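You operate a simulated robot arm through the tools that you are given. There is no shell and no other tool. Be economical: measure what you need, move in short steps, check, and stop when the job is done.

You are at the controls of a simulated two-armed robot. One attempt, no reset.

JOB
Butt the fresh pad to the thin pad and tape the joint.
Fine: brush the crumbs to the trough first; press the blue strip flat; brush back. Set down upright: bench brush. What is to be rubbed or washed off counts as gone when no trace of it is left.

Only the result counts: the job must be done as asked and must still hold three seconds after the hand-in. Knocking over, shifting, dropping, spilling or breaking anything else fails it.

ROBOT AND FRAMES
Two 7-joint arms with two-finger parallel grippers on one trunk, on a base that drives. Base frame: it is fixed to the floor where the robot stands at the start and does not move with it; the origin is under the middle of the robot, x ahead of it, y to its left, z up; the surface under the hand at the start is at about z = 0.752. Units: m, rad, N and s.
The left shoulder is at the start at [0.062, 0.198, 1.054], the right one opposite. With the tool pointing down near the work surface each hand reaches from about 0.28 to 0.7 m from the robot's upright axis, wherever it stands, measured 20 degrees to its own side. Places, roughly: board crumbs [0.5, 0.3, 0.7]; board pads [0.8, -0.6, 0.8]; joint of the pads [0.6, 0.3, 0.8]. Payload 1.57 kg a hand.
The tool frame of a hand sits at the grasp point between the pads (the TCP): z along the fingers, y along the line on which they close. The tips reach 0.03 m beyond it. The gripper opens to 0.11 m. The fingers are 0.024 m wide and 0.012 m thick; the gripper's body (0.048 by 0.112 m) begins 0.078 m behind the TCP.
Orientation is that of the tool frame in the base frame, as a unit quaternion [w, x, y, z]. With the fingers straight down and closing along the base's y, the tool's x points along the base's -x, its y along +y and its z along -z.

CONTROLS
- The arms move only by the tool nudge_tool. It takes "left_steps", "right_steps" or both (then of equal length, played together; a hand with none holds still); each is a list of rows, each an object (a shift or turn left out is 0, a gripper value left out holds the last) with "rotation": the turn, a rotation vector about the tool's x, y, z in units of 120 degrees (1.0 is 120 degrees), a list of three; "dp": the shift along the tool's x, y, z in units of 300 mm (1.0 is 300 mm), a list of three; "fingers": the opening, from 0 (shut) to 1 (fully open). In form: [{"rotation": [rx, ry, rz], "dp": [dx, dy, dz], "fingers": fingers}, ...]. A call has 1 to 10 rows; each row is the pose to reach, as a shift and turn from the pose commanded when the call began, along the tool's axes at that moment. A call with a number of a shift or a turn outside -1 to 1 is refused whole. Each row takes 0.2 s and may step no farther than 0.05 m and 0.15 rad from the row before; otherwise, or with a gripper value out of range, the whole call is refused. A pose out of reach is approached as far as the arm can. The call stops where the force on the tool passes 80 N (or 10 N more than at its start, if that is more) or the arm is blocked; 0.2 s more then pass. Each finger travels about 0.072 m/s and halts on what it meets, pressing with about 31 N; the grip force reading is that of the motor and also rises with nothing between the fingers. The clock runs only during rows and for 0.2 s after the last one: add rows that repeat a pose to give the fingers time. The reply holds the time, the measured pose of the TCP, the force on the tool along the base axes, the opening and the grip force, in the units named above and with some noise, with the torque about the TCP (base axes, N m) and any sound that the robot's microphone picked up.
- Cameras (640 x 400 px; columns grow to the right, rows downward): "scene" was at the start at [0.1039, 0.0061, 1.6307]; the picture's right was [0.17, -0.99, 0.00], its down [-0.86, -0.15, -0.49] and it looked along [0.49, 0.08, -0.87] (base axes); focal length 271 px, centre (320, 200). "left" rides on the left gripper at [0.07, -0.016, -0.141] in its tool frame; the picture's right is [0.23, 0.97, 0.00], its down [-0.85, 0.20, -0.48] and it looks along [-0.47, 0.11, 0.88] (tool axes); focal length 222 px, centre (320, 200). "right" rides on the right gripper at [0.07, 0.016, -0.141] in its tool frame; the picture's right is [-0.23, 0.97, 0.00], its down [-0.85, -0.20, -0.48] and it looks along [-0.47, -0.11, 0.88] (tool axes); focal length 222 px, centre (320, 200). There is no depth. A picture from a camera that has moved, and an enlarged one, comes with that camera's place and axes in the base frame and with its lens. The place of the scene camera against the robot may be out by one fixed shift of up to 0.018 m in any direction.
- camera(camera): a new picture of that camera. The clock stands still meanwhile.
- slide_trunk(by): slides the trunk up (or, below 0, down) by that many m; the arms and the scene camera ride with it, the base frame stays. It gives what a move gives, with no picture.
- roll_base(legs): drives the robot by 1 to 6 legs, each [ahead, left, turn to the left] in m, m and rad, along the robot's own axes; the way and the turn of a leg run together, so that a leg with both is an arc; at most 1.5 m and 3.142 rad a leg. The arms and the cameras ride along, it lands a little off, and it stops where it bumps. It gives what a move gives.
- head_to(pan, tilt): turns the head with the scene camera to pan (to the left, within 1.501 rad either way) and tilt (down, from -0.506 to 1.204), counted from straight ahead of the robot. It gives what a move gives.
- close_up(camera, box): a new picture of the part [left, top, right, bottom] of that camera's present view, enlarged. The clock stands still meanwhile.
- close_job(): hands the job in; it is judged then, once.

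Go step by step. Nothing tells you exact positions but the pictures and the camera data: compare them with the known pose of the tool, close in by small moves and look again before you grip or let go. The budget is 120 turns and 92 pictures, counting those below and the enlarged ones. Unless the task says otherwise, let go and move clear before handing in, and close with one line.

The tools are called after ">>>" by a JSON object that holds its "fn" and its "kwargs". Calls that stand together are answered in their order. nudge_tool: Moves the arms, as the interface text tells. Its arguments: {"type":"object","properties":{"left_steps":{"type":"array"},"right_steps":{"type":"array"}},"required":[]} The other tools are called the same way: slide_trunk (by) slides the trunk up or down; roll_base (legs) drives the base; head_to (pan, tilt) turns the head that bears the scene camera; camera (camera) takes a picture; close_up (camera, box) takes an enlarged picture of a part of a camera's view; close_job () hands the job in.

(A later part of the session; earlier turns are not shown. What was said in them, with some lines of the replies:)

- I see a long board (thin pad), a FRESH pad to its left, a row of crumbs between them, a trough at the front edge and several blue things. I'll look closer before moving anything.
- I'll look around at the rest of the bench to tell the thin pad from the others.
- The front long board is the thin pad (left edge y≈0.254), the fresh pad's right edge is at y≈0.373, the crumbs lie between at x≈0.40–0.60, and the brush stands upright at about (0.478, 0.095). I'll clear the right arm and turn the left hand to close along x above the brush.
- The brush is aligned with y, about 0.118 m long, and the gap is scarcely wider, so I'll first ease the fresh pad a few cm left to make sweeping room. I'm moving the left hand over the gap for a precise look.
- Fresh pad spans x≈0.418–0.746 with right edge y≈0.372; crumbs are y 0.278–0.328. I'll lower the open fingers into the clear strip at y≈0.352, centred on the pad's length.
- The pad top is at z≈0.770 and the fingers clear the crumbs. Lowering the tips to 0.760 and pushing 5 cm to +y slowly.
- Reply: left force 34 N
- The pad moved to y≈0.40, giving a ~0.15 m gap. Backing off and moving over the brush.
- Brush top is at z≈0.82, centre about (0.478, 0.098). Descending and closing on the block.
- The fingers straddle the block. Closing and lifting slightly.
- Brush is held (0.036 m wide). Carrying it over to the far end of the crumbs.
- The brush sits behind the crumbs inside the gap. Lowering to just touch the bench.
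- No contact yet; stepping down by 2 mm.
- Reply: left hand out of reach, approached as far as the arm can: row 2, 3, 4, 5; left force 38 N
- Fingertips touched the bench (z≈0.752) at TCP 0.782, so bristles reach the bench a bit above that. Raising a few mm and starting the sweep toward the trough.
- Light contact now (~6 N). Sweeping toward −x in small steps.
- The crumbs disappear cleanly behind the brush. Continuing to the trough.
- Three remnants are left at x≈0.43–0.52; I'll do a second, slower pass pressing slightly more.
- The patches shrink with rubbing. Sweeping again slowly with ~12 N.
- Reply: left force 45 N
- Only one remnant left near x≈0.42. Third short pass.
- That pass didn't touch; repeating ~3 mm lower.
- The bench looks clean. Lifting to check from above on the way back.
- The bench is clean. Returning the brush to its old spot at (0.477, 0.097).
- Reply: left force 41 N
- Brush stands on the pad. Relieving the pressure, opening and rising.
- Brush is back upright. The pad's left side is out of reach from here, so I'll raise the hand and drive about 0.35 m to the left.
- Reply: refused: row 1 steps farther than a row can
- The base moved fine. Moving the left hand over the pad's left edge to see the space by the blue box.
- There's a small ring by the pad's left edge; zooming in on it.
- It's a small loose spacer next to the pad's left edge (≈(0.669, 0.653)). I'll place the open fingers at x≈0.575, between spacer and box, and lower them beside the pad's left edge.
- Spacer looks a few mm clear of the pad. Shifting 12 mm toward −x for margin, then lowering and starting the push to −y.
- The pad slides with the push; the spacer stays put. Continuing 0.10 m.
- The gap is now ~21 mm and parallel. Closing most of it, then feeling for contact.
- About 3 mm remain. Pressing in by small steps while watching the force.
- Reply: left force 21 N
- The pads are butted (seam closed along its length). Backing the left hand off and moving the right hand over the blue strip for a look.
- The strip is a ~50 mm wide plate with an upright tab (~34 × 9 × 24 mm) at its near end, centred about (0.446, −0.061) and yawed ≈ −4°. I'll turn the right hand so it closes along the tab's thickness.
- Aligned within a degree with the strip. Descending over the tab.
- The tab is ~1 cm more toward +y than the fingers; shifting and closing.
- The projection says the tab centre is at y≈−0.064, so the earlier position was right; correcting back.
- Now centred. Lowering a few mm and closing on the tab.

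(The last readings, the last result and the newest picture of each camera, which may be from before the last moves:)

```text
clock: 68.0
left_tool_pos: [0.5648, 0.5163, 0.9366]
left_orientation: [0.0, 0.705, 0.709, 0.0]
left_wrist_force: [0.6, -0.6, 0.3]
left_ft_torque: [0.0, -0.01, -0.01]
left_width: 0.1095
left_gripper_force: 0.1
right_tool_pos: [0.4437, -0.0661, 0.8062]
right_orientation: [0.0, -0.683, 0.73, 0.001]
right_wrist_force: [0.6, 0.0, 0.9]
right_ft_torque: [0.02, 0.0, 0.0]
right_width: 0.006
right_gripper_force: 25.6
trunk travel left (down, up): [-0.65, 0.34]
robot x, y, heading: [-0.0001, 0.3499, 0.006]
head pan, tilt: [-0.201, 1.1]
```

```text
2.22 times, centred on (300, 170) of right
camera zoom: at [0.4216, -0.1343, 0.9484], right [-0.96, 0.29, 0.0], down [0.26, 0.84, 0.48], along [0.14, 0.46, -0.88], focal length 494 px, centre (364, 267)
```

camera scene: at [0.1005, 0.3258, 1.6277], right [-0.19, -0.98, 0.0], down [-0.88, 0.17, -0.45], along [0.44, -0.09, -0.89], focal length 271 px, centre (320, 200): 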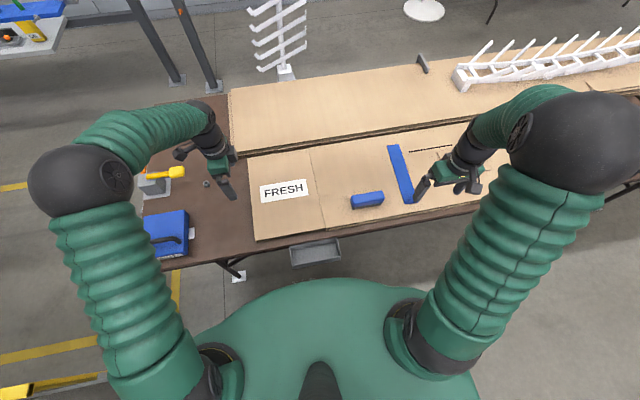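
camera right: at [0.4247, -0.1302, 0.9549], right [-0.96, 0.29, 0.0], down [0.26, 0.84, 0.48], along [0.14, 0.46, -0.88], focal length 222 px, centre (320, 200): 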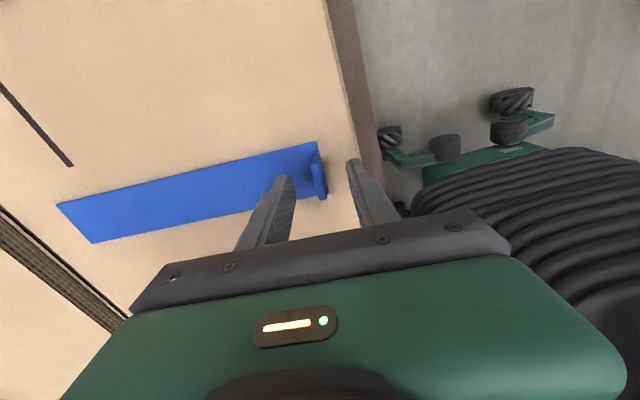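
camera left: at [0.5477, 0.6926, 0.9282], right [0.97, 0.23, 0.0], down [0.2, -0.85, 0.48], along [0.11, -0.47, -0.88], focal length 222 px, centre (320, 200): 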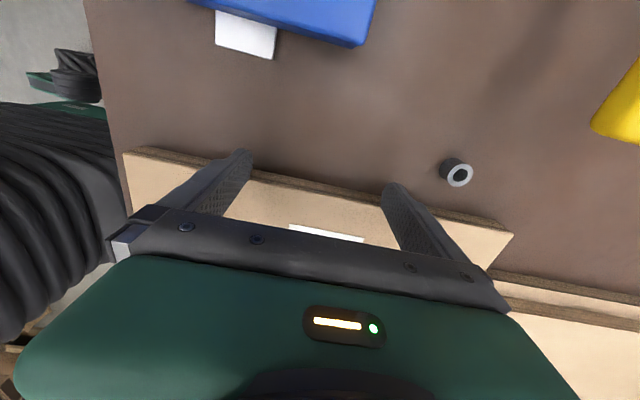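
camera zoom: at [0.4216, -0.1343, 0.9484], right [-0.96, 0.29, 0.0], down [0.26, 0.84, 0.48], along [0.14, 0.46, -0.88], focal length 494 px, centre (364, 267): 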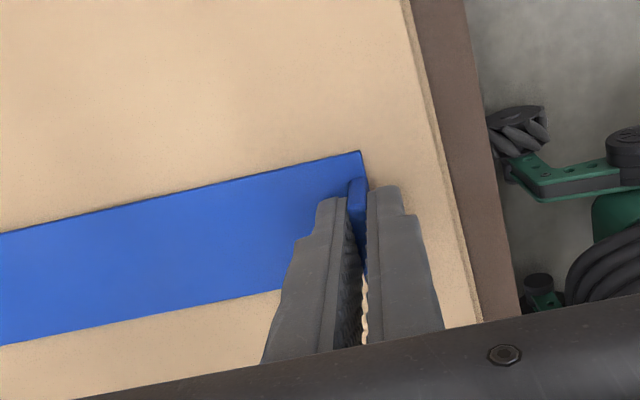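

Tab gripped (6 mm). Lifting slightly to see whether the strip comes along.

>>> {"fn": "nudge_tool", "kwargs": {"right_steps": [{"dp": [0, 0, -0.03], "fingers": 0}, {"dp": [0, 0, -0.08], "fingers": 0}, {"dp": [0, 0, -0.15], "fingers": 0}, {"dp": [0, 0, -0.25], "fingers": 0}]}}

>>> {"fn": "camera", "kwargs": {"camera": "right"}}

>>> {"fn": "close_up", "kwargs": {"camera": "scene", "box": [310, 120, 450, 220]}}

```text
clock: 69.0
left_tool_pos: [0.5634, 0.5162, 0.9368]
left_orientation: [0.0, 0.706, 0.708, 0.0]
left_wrist_force: [0.6, -0.5, -0.3]
left_ft_torque: [-0.03, -0.01, 0.0]
left_width: 0.11
left_gripper_force: 0.0
right_tool_pos: [0.4416, -0.0643, 0.8816]
right_orientation: [0.0, -0.683, 0.731, 0.0]
right_wrist_force: [0.2, -0.2, -0.7]
right_ft_torque: [-0.02, 0.01, -0.02]
right_width: 0.0056
right_gripper_force: 25.5
trunk travel left (down, up): [-0.65, 0.34]
robot x, y, heading: [-0.0022, 0.3528, 0.006]
head pan, tilt: [-0.201, 1.1]
```

```text
30 pictures are left
camera right: at [0.4212, -0.133, 1.0241], right [-0.96, 0.29, 0.0], down [0.26, 0.84, 0.48], along [0.14, 0.46, -0.88], focal length 222 px, centre (320, 200)
```

right: 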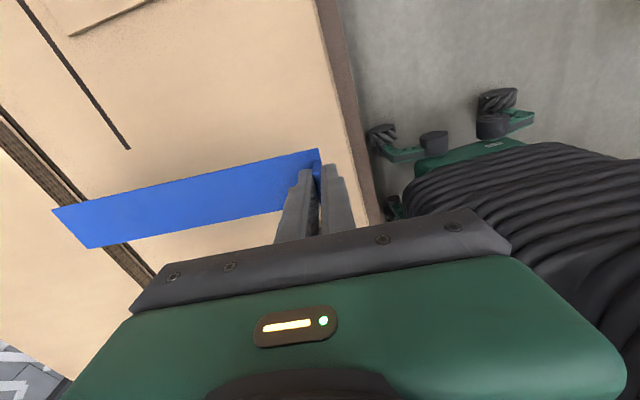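

```text
4.00 times, centred on (380, 170) of scene
camera zoom: at [0.1, 0.3298, 1.6278], right [-0.19, -0.98, 0.0], down [-0.87, 0.17, -0.45], along [0.44, -0.09, -0.89], focal length 1082 px, centre (80, 320)
```

zoom: 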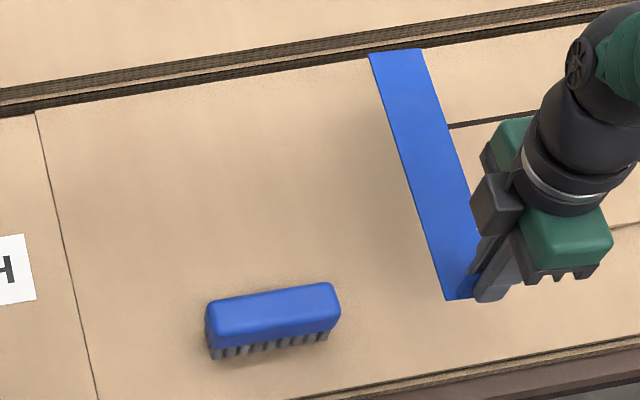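

The strip rides along level. Carrying it above the brush toward the seam, straightening its yaw.

>>> {"fn": "nudge_tool", "kwargs": {"right_steps": [{"dp": [0, 0, -0.12], "fingers": 0}, {"dp": [-0.1, 0, -0.167]}, {"dp": [-0.23, 0.002, -0.167], "rotation": [0, 0, -0.005]}, {"dp": [-0.36, 0.004, -0.167], "rotation": [0, 0, -0.01]}, {"dp": [-0.49, 0.006, -0.167], "rotation": [0, 0, -0.015]}, {"dp": [-0.62, 0.008, -0.167], "rotation": [0, 0, -0.02]}, {"dp": [-0.75, 0.01, -0.167], "rotation": [0, 0, -0.025]}, {"dp": [-0.87, 0.012, -0.167], "rotation": [0, 0, -0.03]}, {"dp": [-0.935, 0.014, -0.167], "rotation": [0, 0, -0.035]}]}}

>>> {"fn": "camera", "kwargs": {"camera": "right"}}

>>> {"fn": "close_up", "kwargs": {"camera": "scene", "box": [230, 120, 430, 250]}}

```text
clock: 71.0
left_tool_pos: [0.5645, 0.5176, 0.9361]
left_orientation: [0.001, 0.705, 0.709, 0.0]
left_wrist_force: [0.0, -1.3, 0.0]
left_ft_torque: [0.02, 0.01, 0.03]
left_width: 0.1099
left_gripper_force: 0.0
right_tool_pos: [0.4568, 0.218, 0.9326]
right_orientation: [0.001, 0.709, -0.705, 0.0]
right_wrist_force: [-0.4, 0.0, -0.2]
right_ft_torque: [-0.03, 0.05, 0.0]
right_width: 0.0057
right_gripper_force: 25.8
trunk travel left (down, up): [-0.65, 0.34]
robot x, y, heading: [-0.0005, 0.3461, 0.005]
head pan, tilt: [-0.201, 1.1]
```

```text
28 pictures are left
camera right: at [0.441, 0.1475, 1.0745], right [-0.97, 0.22, 0.0], down [0.2, 0.86, 0.48], along [0.11, 0.47, -0.88], focal length 222 px, centre (320, 200)
```

right: 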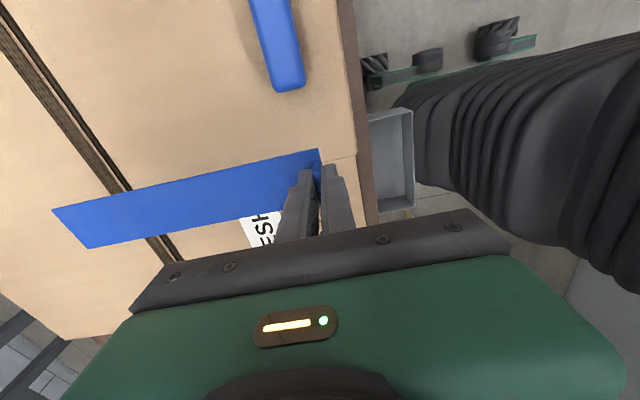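

```text
3.08 times, centred on (330, 185) of scene
camera zoom: at [0.1015, 0.3318, 1.6277], right [-0.19, -0.98, 0.0], down [-0.88, 0.17, -0.45], along [0.44, -0.09, -0.89], focal length 832 px, centre (289, 246)
```

zoom: 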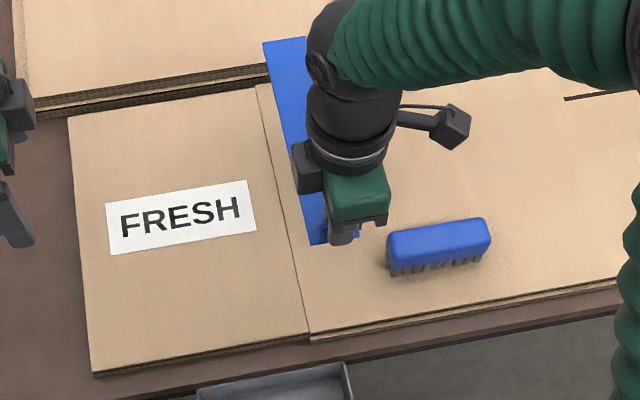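

Seam is at y≈0.253; strip centre rides ~2 mm to +y of the TCP. Moving to y≈0.251 and lowering partway.

>>> {"fn": "nudge_tool", "kwargs": {"right_steps": [{"dp": [-0.06, 0, 0]}, {"dp": [-0.11, 0, 0]}, {"dp": [-0.11, 0, 0.12]}, {"dp": [-0.11, 0, 0.24]}, {"dp": [-0.11, 0, 0.36]}]}}

>>> {"fn": "camera", "kwargs": {"camera": "right"}}

>>> {"fn": "close_up", "kwargs": {"camera": "scene", "box": [270, 130, 370, 240]}}

```text
clock: 72.2
left_tool_pos: [0.5631, 0.5163, 0.936]
left_orientation: [0.0, 0.705, 0.709, 0.0]
left_wrist_force: [0.4, -0.7, -0.6]
left_ft_torque: [0.01, 0.02, 0.0]
left_width: 0.11
left_gripper_force: 0.1
right_tool_pos: [0.4578, 0.2495, 0.8229]
right_orientation: [0.0, 0.709, -0.705, 0.0]
right_wrist_force: [0.6, 0.7, 0.0]
right_ft_torque: [-0.02, 0.03, 0.01]
right_width: 0.0056
right_gripper_force: 26.1
trunk travel left (down, up): [-0.65, 0.34]
robot x, y, heading: [-0.003, 0.349, 0.007]
head pan, tilt: [-0.201, 1.1]
```

```text
26 pictures are left
camera right: at [0.4419, 0.1792, 0.966], right [-0.98, 0.22, 0.0], down [0.19, 0.86, 0.48], along [0.11, 0.47, -0.88], focal length 222 px, centre (320, 200)
```

right: 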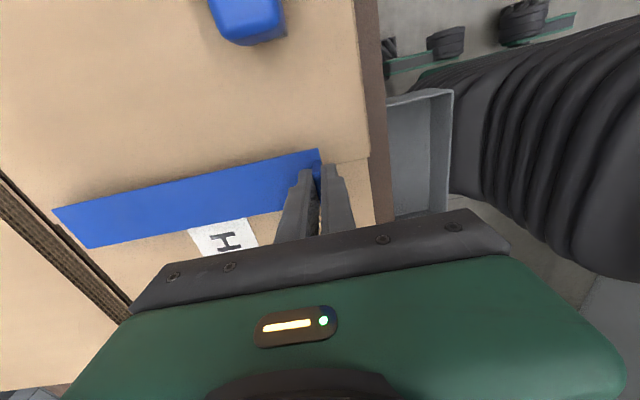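

```text
3.64 times, centred on (320, 185) of scene
camera zoom: at [0.1027, 0.331, 1.6277], right [-0.19, -0.98, 0.0], down [-0.88, 0.17, -0.45], along [0.44, -0.09, -0.89], focal length 984 px, centre (320, 254)
```

zoom: 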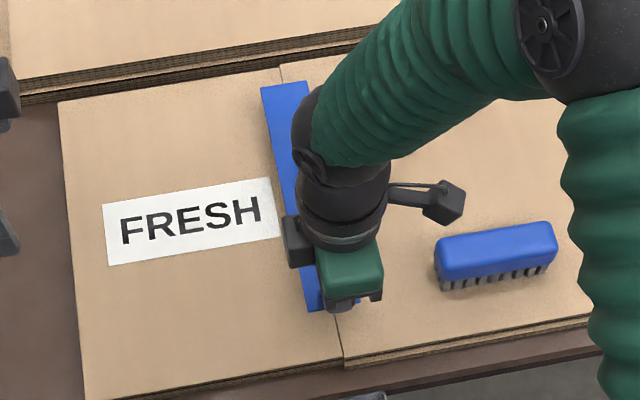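

Strip is centred over the seam at both ends. Lowering to contact.

>>> {"fn": "nudge_tool", "kwargs": {"right_steps": [{"dp": [0, 0, 0.03]}, {"dp": [0, 0, 0.045]}, {"dp": [0, 0, 0.055]}, {"dp": [0, 0, 0.062]}, {"dp": [0, 0, 0.062]}]}}

>>> {"fn": "close_up", "kwargs": {"camera": "scene", "box": [270, 130, 370, 240]}}

```text
clock: 73.4
left_tool_pos: [0.5636, 0.5169, 0.9372]
left_orientation: [0.001, 0.705, 0.709, 0.0]
left_wrist_force: [-0.1, 0.8, -0.3]
left_ft_torque: [0.0, -0.02, -0.02]
left_width: 0.11
left_gripper_force: 0.0
right_tool_pos: [0.4585, 0.2488, 0.8048]
right_orientation: [-0.001, 0.709, -0.705, 0.001]
right_wrist_force: [0.3, -1.7, 9.0]
right_ft_torque: [-0.08, 0.03, -0.04]
right_width: 0.0055
right_gripper_force: 25.1
trunk travel left (down, up): [-0.65, 0.34]
robot x, y, heading: [-0.0, 0.3492, 0.005]
head pan, tilt: [-0.201, 1.1]
```

```text
3.64 times, centred on (320, 185) of scene
camera zoom: at [0.1001, 0.3313, 1.628], right [-0.19, -0.98, 0.0], down [-0.87, 0.17, -0.45], along [0.44, -0.09, -0.89], focal length 984 px, centre (320, 254)
```

zoom: 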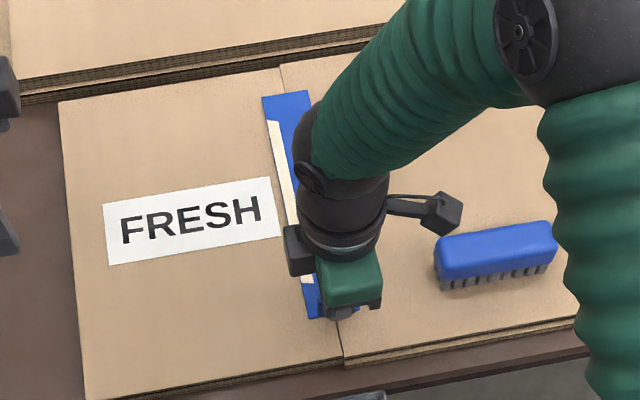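

Contact made; a cream stripe now shows along one edge. Releasing the tab and rising to look.

>>> {"fn": "nudge_tool", "kwargs": {"right_steps": [{"dp": [0, 0, -0.005], "fingers": 0.4}, {"dp": [0, 0, -0.005], "fingers": 0.4}, {"dp": [0, 0, -0.005], "fingers": 0.4}, {"dp": [0, 0, -0.08], "fingers": 0.4}, {"dp": [0, 0, -0.23]}, {"dp": [0, 0, -0.38]}, {"dp": [0.15, 0, -0.4]}]}}

>>> {"fn": "camera", "kwargs": {"camera": "right"}}

>>> {"fn": "close_up", "kwargs": {"camera": "scene", "box": [270, 130, 370, 240]}}

```text
clock: 75.0
left_tool_pos: [0.5633, 0.5142, 0.9371]
left_orientation: [0.0, 0.705, 0.709, 0.001]
left_wrist_force: [-0.3, -0.4, -0.4]
left_ft_torque: [-0.03, -0.01, 0.02]
left_width: 0.1102
left_gripper_force: 0.0
right_tool_pos: [0.4571, 0.2039, 0.9242]
right_orientation: [0.0, 0.709, -0.705, -0.001]
right_wrist_force: [0.3, -0.1, -0.6]
right_ft_torque: [0.06, 0.01, 0.01]
right_width: 0.0439
right_gripper_force: 0.1
trunk travel left (down, up): [-0.65, 0.34]
robot x, y, heading: [0.0008, 0.3493, 0.008]
head pan, tilt: [-0.201, 1.1]
```

```text
23 pictures are left
camera right: at [0.4416, 0.1328, 1.0682], right [-0.98, 0.22, 0.0], down [0.19, 0.86, 0.48], along [0.11, 0.47, -0.88], focal length 222 px, centre (320, 200)
```

right: 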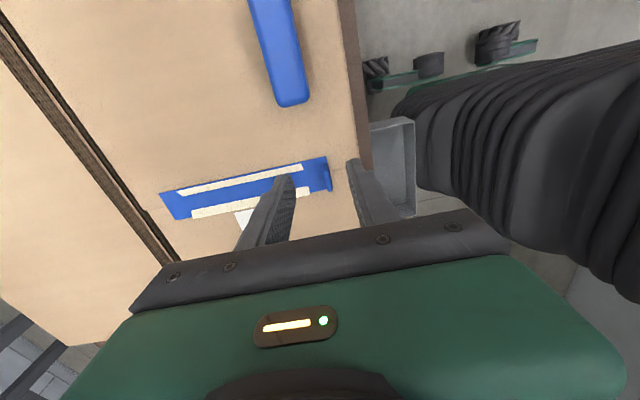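

```text
3.64 times, centred on (320, 185) of scene
camera zoom: at [0.1012, 0.3286, 1.6277], right [-0.19, -0.98, 0.0], down [-0.88, 0.17, -0.45], along [0.44, -0.09, -0.89], focal length 984 px, centre (320, 254)
```

zoom: 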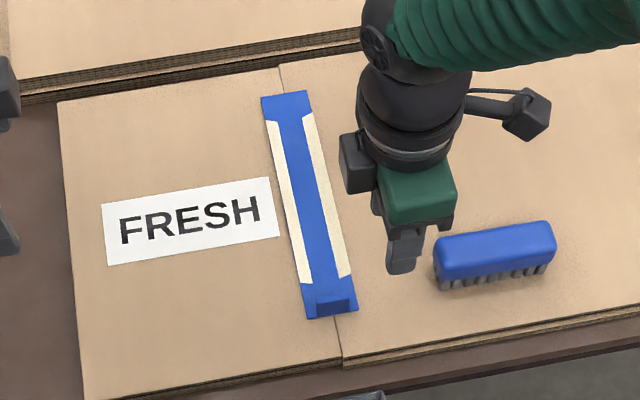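

The strip is stuck, with two cream (unpressed) bands at y≈0.232 and y≈0.2695, x≈0.487–0.68. I'll rub them flat with the closed fingertips, starting on the thin-pad side.

>>> {"fn": "nudge_tool", "kwargs": {"right_steps": [{"dp": [-0.05, -0.06, 0], "fingers": 0}, {"dp": [-0.094, -0.126, 0.05], "fingers": 0}, {"dp": [-0.094, -0.126, 0.19], "fingers": 0}, {"dp": [-0.094, -0.126, 0.32], "fingers": 0}, {"dp": [-0.094, -0.126, 0.38], "fingers": 0}, {"dp": [-0.094, -0.126, 0.395], "fingers": 0}, {"dp": [-0.094, -0.126, 0.4], "fingers": 0}]}}

>>> {"fn": "close_up", "kwargs": {"camera": "right", "box": [120, 100, 440, 260]}}

```text
clock: 76.6
left_tool_pos: [0.5637, 0.5157, 0.9364]
left_orientation: [0.0, 0.705, 0.709, 0.0]
left_wrist_force: [-0.9, -0.9, -0.9]
left_ft_torque: [0.01, 0.0, 0.0]
left_width: 0.1098
left_gripper_force: 0.0
right_tool_pos: [0.4968, 0.2316, 0.8043]
right_orientation: [0.0, 0.709, -0.705, 0.0]
right_wrist_force: [0.1, -0.8, -0.3]
right_ft_torque: [0.02, -0.02, -0.01]
right_width: 0.0
right_gripper_force: 20.7
trunk travel left (down, up): [-0.65, 0.34]
robot x, y, heading: [-0.0014, 0.3511, 0.008]
head pan, tilt: [-0.201, 1.1]
```

```text
2.00 times, centred on (280, 180) of right
camera zoom: at [0.4804, 0.1615, 0.9471], right [-0.97, 0.22, 0.0], down [0.19, 0.86, 0.48], along [0.11, 0.47, -0.88], focal length 444 px, centre (400, 240)
```

zoom: 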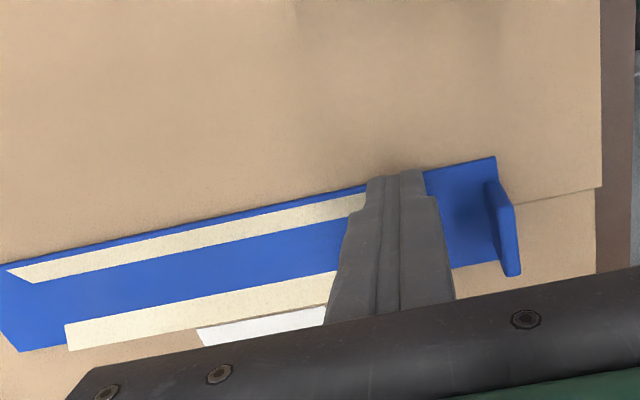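

>>> {"fn": "nudge_tool", "kwargs": {"right_steps": [{"dp": [0, 0, 0.004]}, {"dp": [0, 0, 0.008]}, {"dp": [0, 0, 0.012]}]}}

```text
clock: 77.4
left_tool_pos: [0.5636, 0.5171, 0.9363]
left_orientation: [0.0, 0.705, 0.709, 0.0]
left_wrist_force: [-0.5, 0.0, 0.1]
left_ft_torque: [0.02, 0.0, 0.01]
left_width: 0.1102
left_gripper_force: 0.1
right_tool_pos: [0.496, 0.2325, 0.8003]
right_orientation: [0.001, 0.71, -0.704, 0.0]
right_wrist_force: [0.5, -0.9, 0.4]
right_ft_torque: [-0.01, 0.01, 0.01]
right_width: 0.0001
right_gripper_force: 21.4
trunk travel left (down, up): [-0.65, 0.34]
robot x, y, heading: [-0.0016, 0.3507, 0.007]
head pan, tilt: [-0.201, 1.1]
```

>>> {"fn": "nudge_tool", "kwargs": {"right_steps": [{"dp": [0, 0, 0.004]}, {"dp": [0, 0, 0.008]}, {"dp": [0, 0, 0.012]}]}}

```text
clock: 78.2
left_tool_pos: [0.5628, 0.5173, 0.9384]
left_orientation: [0.001, 0.705, 0.709, 0.001]
left_wrist_force: [0.0, -0.2, 0.3]
left_ft_torque: [-0.02, 0.0, 0.03]
left_width: 0.1101
left_gripper_force: 0.1
right_tool_pos: [0.4964, 0.2317, 0.7982]
right_orientation: [0.0, 0.709, -0.705, 0.0]
right_wrist_force: [1.0, -1.5, 6.3]
right_ft_torque: [0.0, 0.06, -0.04]
right_width: 0.0
right_gripper_force: 21.5
trunk travel left (down, up): [-0.65, 0.34]
robot x, y, heading: [-0.0025, 0.3502, 0.005]
head pan, tilt: [-0.201, 1.1]
```

Contact ~6 N. Rubbing along the band toward +x.

>>> {"fn": "nudge_tool", "kwargs": {"right_steps": [{"dp": [0, 0.02, 0]}, {"dp": [0, 0.01, 0]}, {"dp": [0, -0.03, 0]}, {"dp": [0, -0.07, 0]}, {"dp": [0, -0.11, 0]}, {"dp": [0, -0.15, 0]}, {"dp": [0, -0.19, 0]}, {"dp": [0, -0.23, 0]}, {"dp": [0, -0.27, 0]}, {"dp": [0, -0.31, 0]}]}}

>>> {"fn": "camera", "kwargs": {"camera": "right"}}

```text
clock: 80.4
left_tool_pos: [0.5639, 0.5177, 0.9378]
left_orientation: [0.001, 0.705, 0.709, 0.001]
left_wrist_force: [0.4, -0.7, -0.1]
left_ft_torque: [-0.03, 0.0, 0.02]
left_width: 0.11
left_gripper_force: 0.0
right_tool_pos: [0.5892, 0.2324, 0.798]
right_orientation: [-0.001, 0.709, -0.705, 0.001]
right_wrist_force: [-4.5, 0.2, 10.0]
right_ft_torque: [0.08, 0.16, 0.02]
right_width: 0.0003
right_gripper_force: 21.3
trunk travel left (down, up): [-0.65, 0.34]
robot x, y, heading: [-0.0036, 0.3461, 0.006]
head pan, tilt: [-0.201, 1.1]
```

```text
20 pictures are left
camera right: at [0.5725, 0.162, 0.9407], right [-0.97, 0.22, 0.0], down [0.19, 0.86, 0.48], along [0.11, 0.47, -0.88], focal length 222 px, centre (320, 200)
```

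right: 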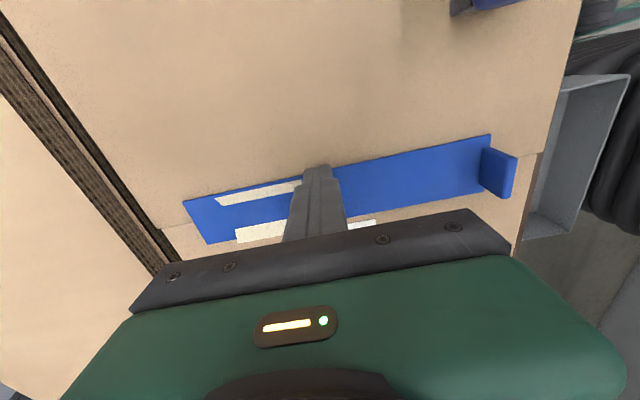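

The band vanishes behind the fingers. Continuing to the far end.

>>> {"fn": "nudge_tool", "kwargs": {"right_steps": [{"dp": [0, -0.04, 0]}, {"dp": [0, -0.08, 0]}, {"dp": [0, -0.12, 0]}, {"dp": [0, -0.16, 0]}, {"dp": [0, -0.2, 0]}, {"dp": [0, -0.24, 0]}, {"dp": [0, -0.28, 0]}, {"dp": [0, -0.31, 0]}, {"dp": [0, -0.335, 0]}]}}

>>> {"fn": "camera", "kwargs": {"camera": "right"}}

```text
clock: 82.4
left_tool_pos: [0.5644, 0.5171, 0.9365]
left_orientation: [0.0, 0.706, 0.709, 0.0]
left_wrist_force: [-1.3, 0.0, 0.1]
left_ft_torque: [0.0, -0.03, 0.05]
left_width: 0.1103
left_gripper_force: 0.0
right_tool_pos: [0.6712, 0.2269, 0.7982]
right_orientation: [-0.001, 0.709, -0.705, 0.0]
right_wrist_force: [-1.4, -0.1, 2.0]
right_ft_torque: [0.02, 0.04, 0.02]
right_width: 0.0001
right_gripper_force: 21.8
right hand out of reach, approached as far as the arm can: row 7, 8, 9
trunk travel left (down, up): [-0.65, 0.34]
robot x, y, heading: [-0.003, 0.35, 0.008]
head pan, tilt: [-0.201, 1.1]
```

```text
19 pictures are left
camera right: at [0.6559, 0.1565, 0.9409], right [-0.98, 0.22, 0.0], down [0.19, 0.86, 0.48], along [0.11, 0.47, -0.88], focal length 222 px, centre (320, 200)
```

right: 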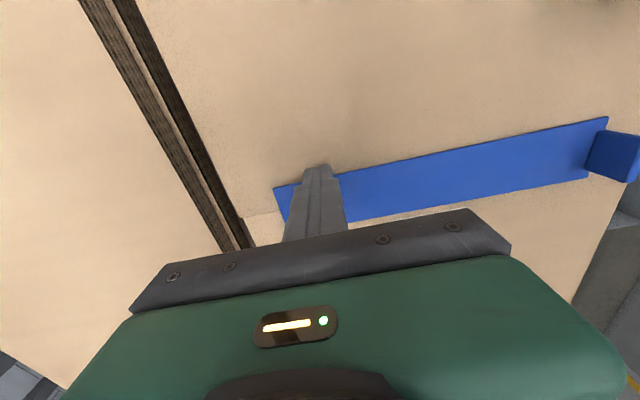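

Reach limit met, but the band seems gone. Rising and looking for what is left.

>>> {"fn": "nudge_tool", "kwargs": {"right_steps": [{"dp": [0, 0.05, -0.08]}, {"dp": [0, 0.15, -0.2]}, {"dp": [0, 0.28, -0.3]}, {"dp": [0.1, 0.4, -0.35]}, {"dp": [0.22, 0.5, -0.38]}]}}

>>> {"fn": "camera", "kwargs": {"camera": "right"}}

>>> {"fn": "close_up", "kwargs": {"camera": "scene", "box": [270, 130, 370, 240]}}

```text
clock: 83.6
left_tool_pos: [0.5618, 0.5142, 0.9372]
left_orientation: [-0.001, 0.705, 0.709, 0.001]
left_wrist_force: [0.4, -0.2, 0.7]
left_ft_torque: [0.02, 0.0, 0.03]
left_width: 0.1099
left_gripper_force: 0.1
right_tool_pos: [0.5176, 0.1575, 0.9144]
right_orientation: [-0.001, 0.709, -0.705, 0.0]
right_wrist_force: [0.4, -0.3, 0.0]
right_ft_torque: [0.04, 0.01, -0.04]
right_width: 0.0
right_gripper_force: 21.2
trunk travel left (down, up): [-0.65, 0.34]
robot x, y, heading: [-0.003, 0.3494, 0.006]
head pan, tilt: [-0.201, 1.1]
```

```text
18 pictures are left
camera right: at [0.502, 0.087, 1.0574], right [-0.98, 0.22, 0.0], down [0.19, 0.86, 0.48], along [0.11, 0.47, -0.88], focal length 222 px, centre (320, 200)
```

right: 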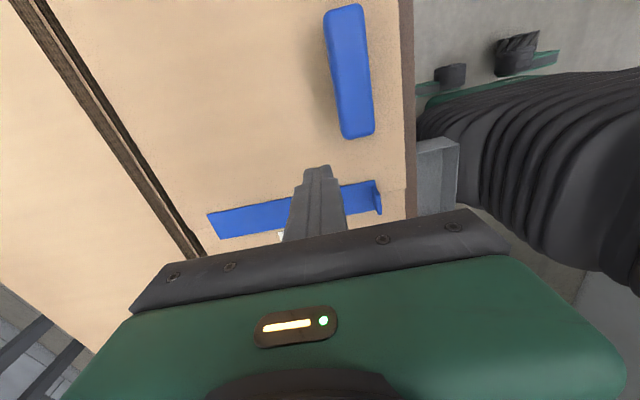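

```text
3.64 times, centred on (320, 185) of scene
camera zoom: at [0.0995, 0.3274, 1.6278], right [-0.19, -0.98, 0.0], down [-0.87, 0.17, -0.45], along [0.44, -0.09, -0.89], focal length 984 px, centre (320, 254)
```

zoom: 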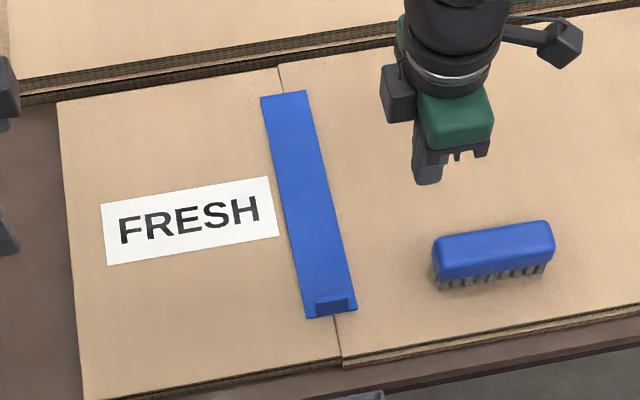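

Both bands are gone. Zooming closely on the strip, the seam ends and the spacer/brush for a final check.

>>> {"fn": "close_up", "kwargs": {"camera": "scene", "box": [300, 145, 340, 225]}}

>>> {"fn": "close_up", "kwargs": {"camera": "scene", "box": [310, 205, 350, 240]}}

>>> {"fn": "close_up", "kwargs": {"camera": "scene", "box": [130, 130, 270, 270]}}

```text
5.00 times, centred on (320, 185) of scene
camera zoom: at [0.0995, 0.3274, 1.6278], right [-0.19, -0.98, 0.0], down [-0.87, 0.17, -0.45], along [0.44, -0.09, -0.89], focal length 1353 px, centre (320, 275)
```

zoom: 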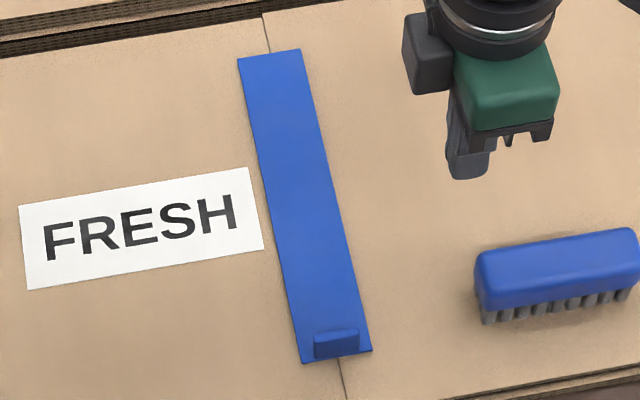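

```text
11.43 times, centred on (330, 222) of scene
camera zoom: at [0.0995, 0.3274, 1.6278], right [-0.19, -0.98, 0.0], down [-0.87, 0.17, -0.45], along [0.44, -0.09, -0.89], focal length 3092 px, centre (206, -57)
```

zoom: 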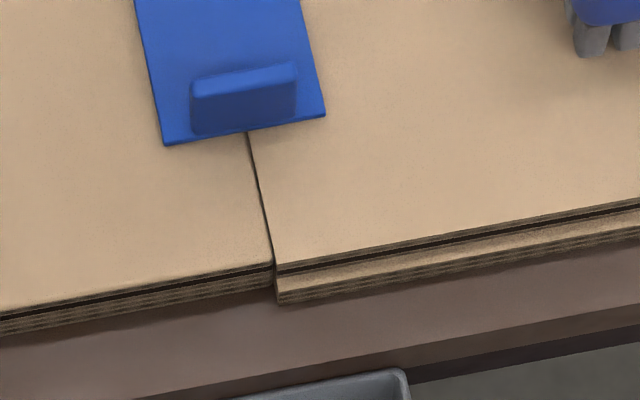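

```text
2.86 times, centred on (200, 200) of scene
camera zoom: at [0.0995, 0.3274, 1.6278], right [-0.19, -0.98, 0.0], down [-0.87, 0.17, -0.45], along [0.44, -0.09, -0.89], focal length 773 px, centre (663, 200)
```

zoom: 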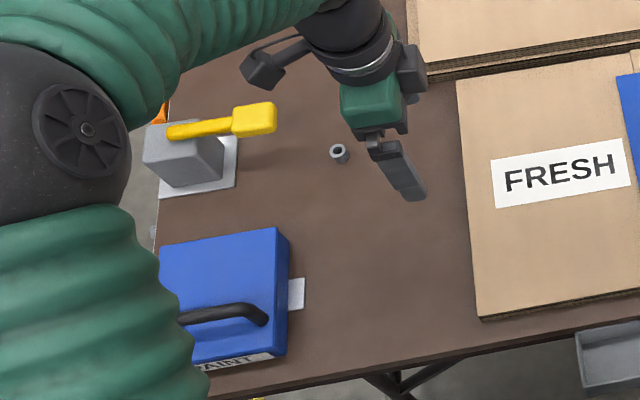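

The pads are butted, the strip lies over the joint with no cream left, the brush stands upright in its place and both hands are clear; I'm handing in.

>>> {"fn": "close_job", "kwargs": {}}

```text
The job is handed in.
```

The job is handed in. The crumbs are brushed to the trough, the fresh pad is butted to the thin pad, and the blue strip is pressed flat over the joint. The bench brush is back upright in its place. One doubt remains: a small spacer ended up right by the fresh pad's left edge after I eased that pad about 3 cm left for sweeping room. I can't rule out that the pad nudged it.
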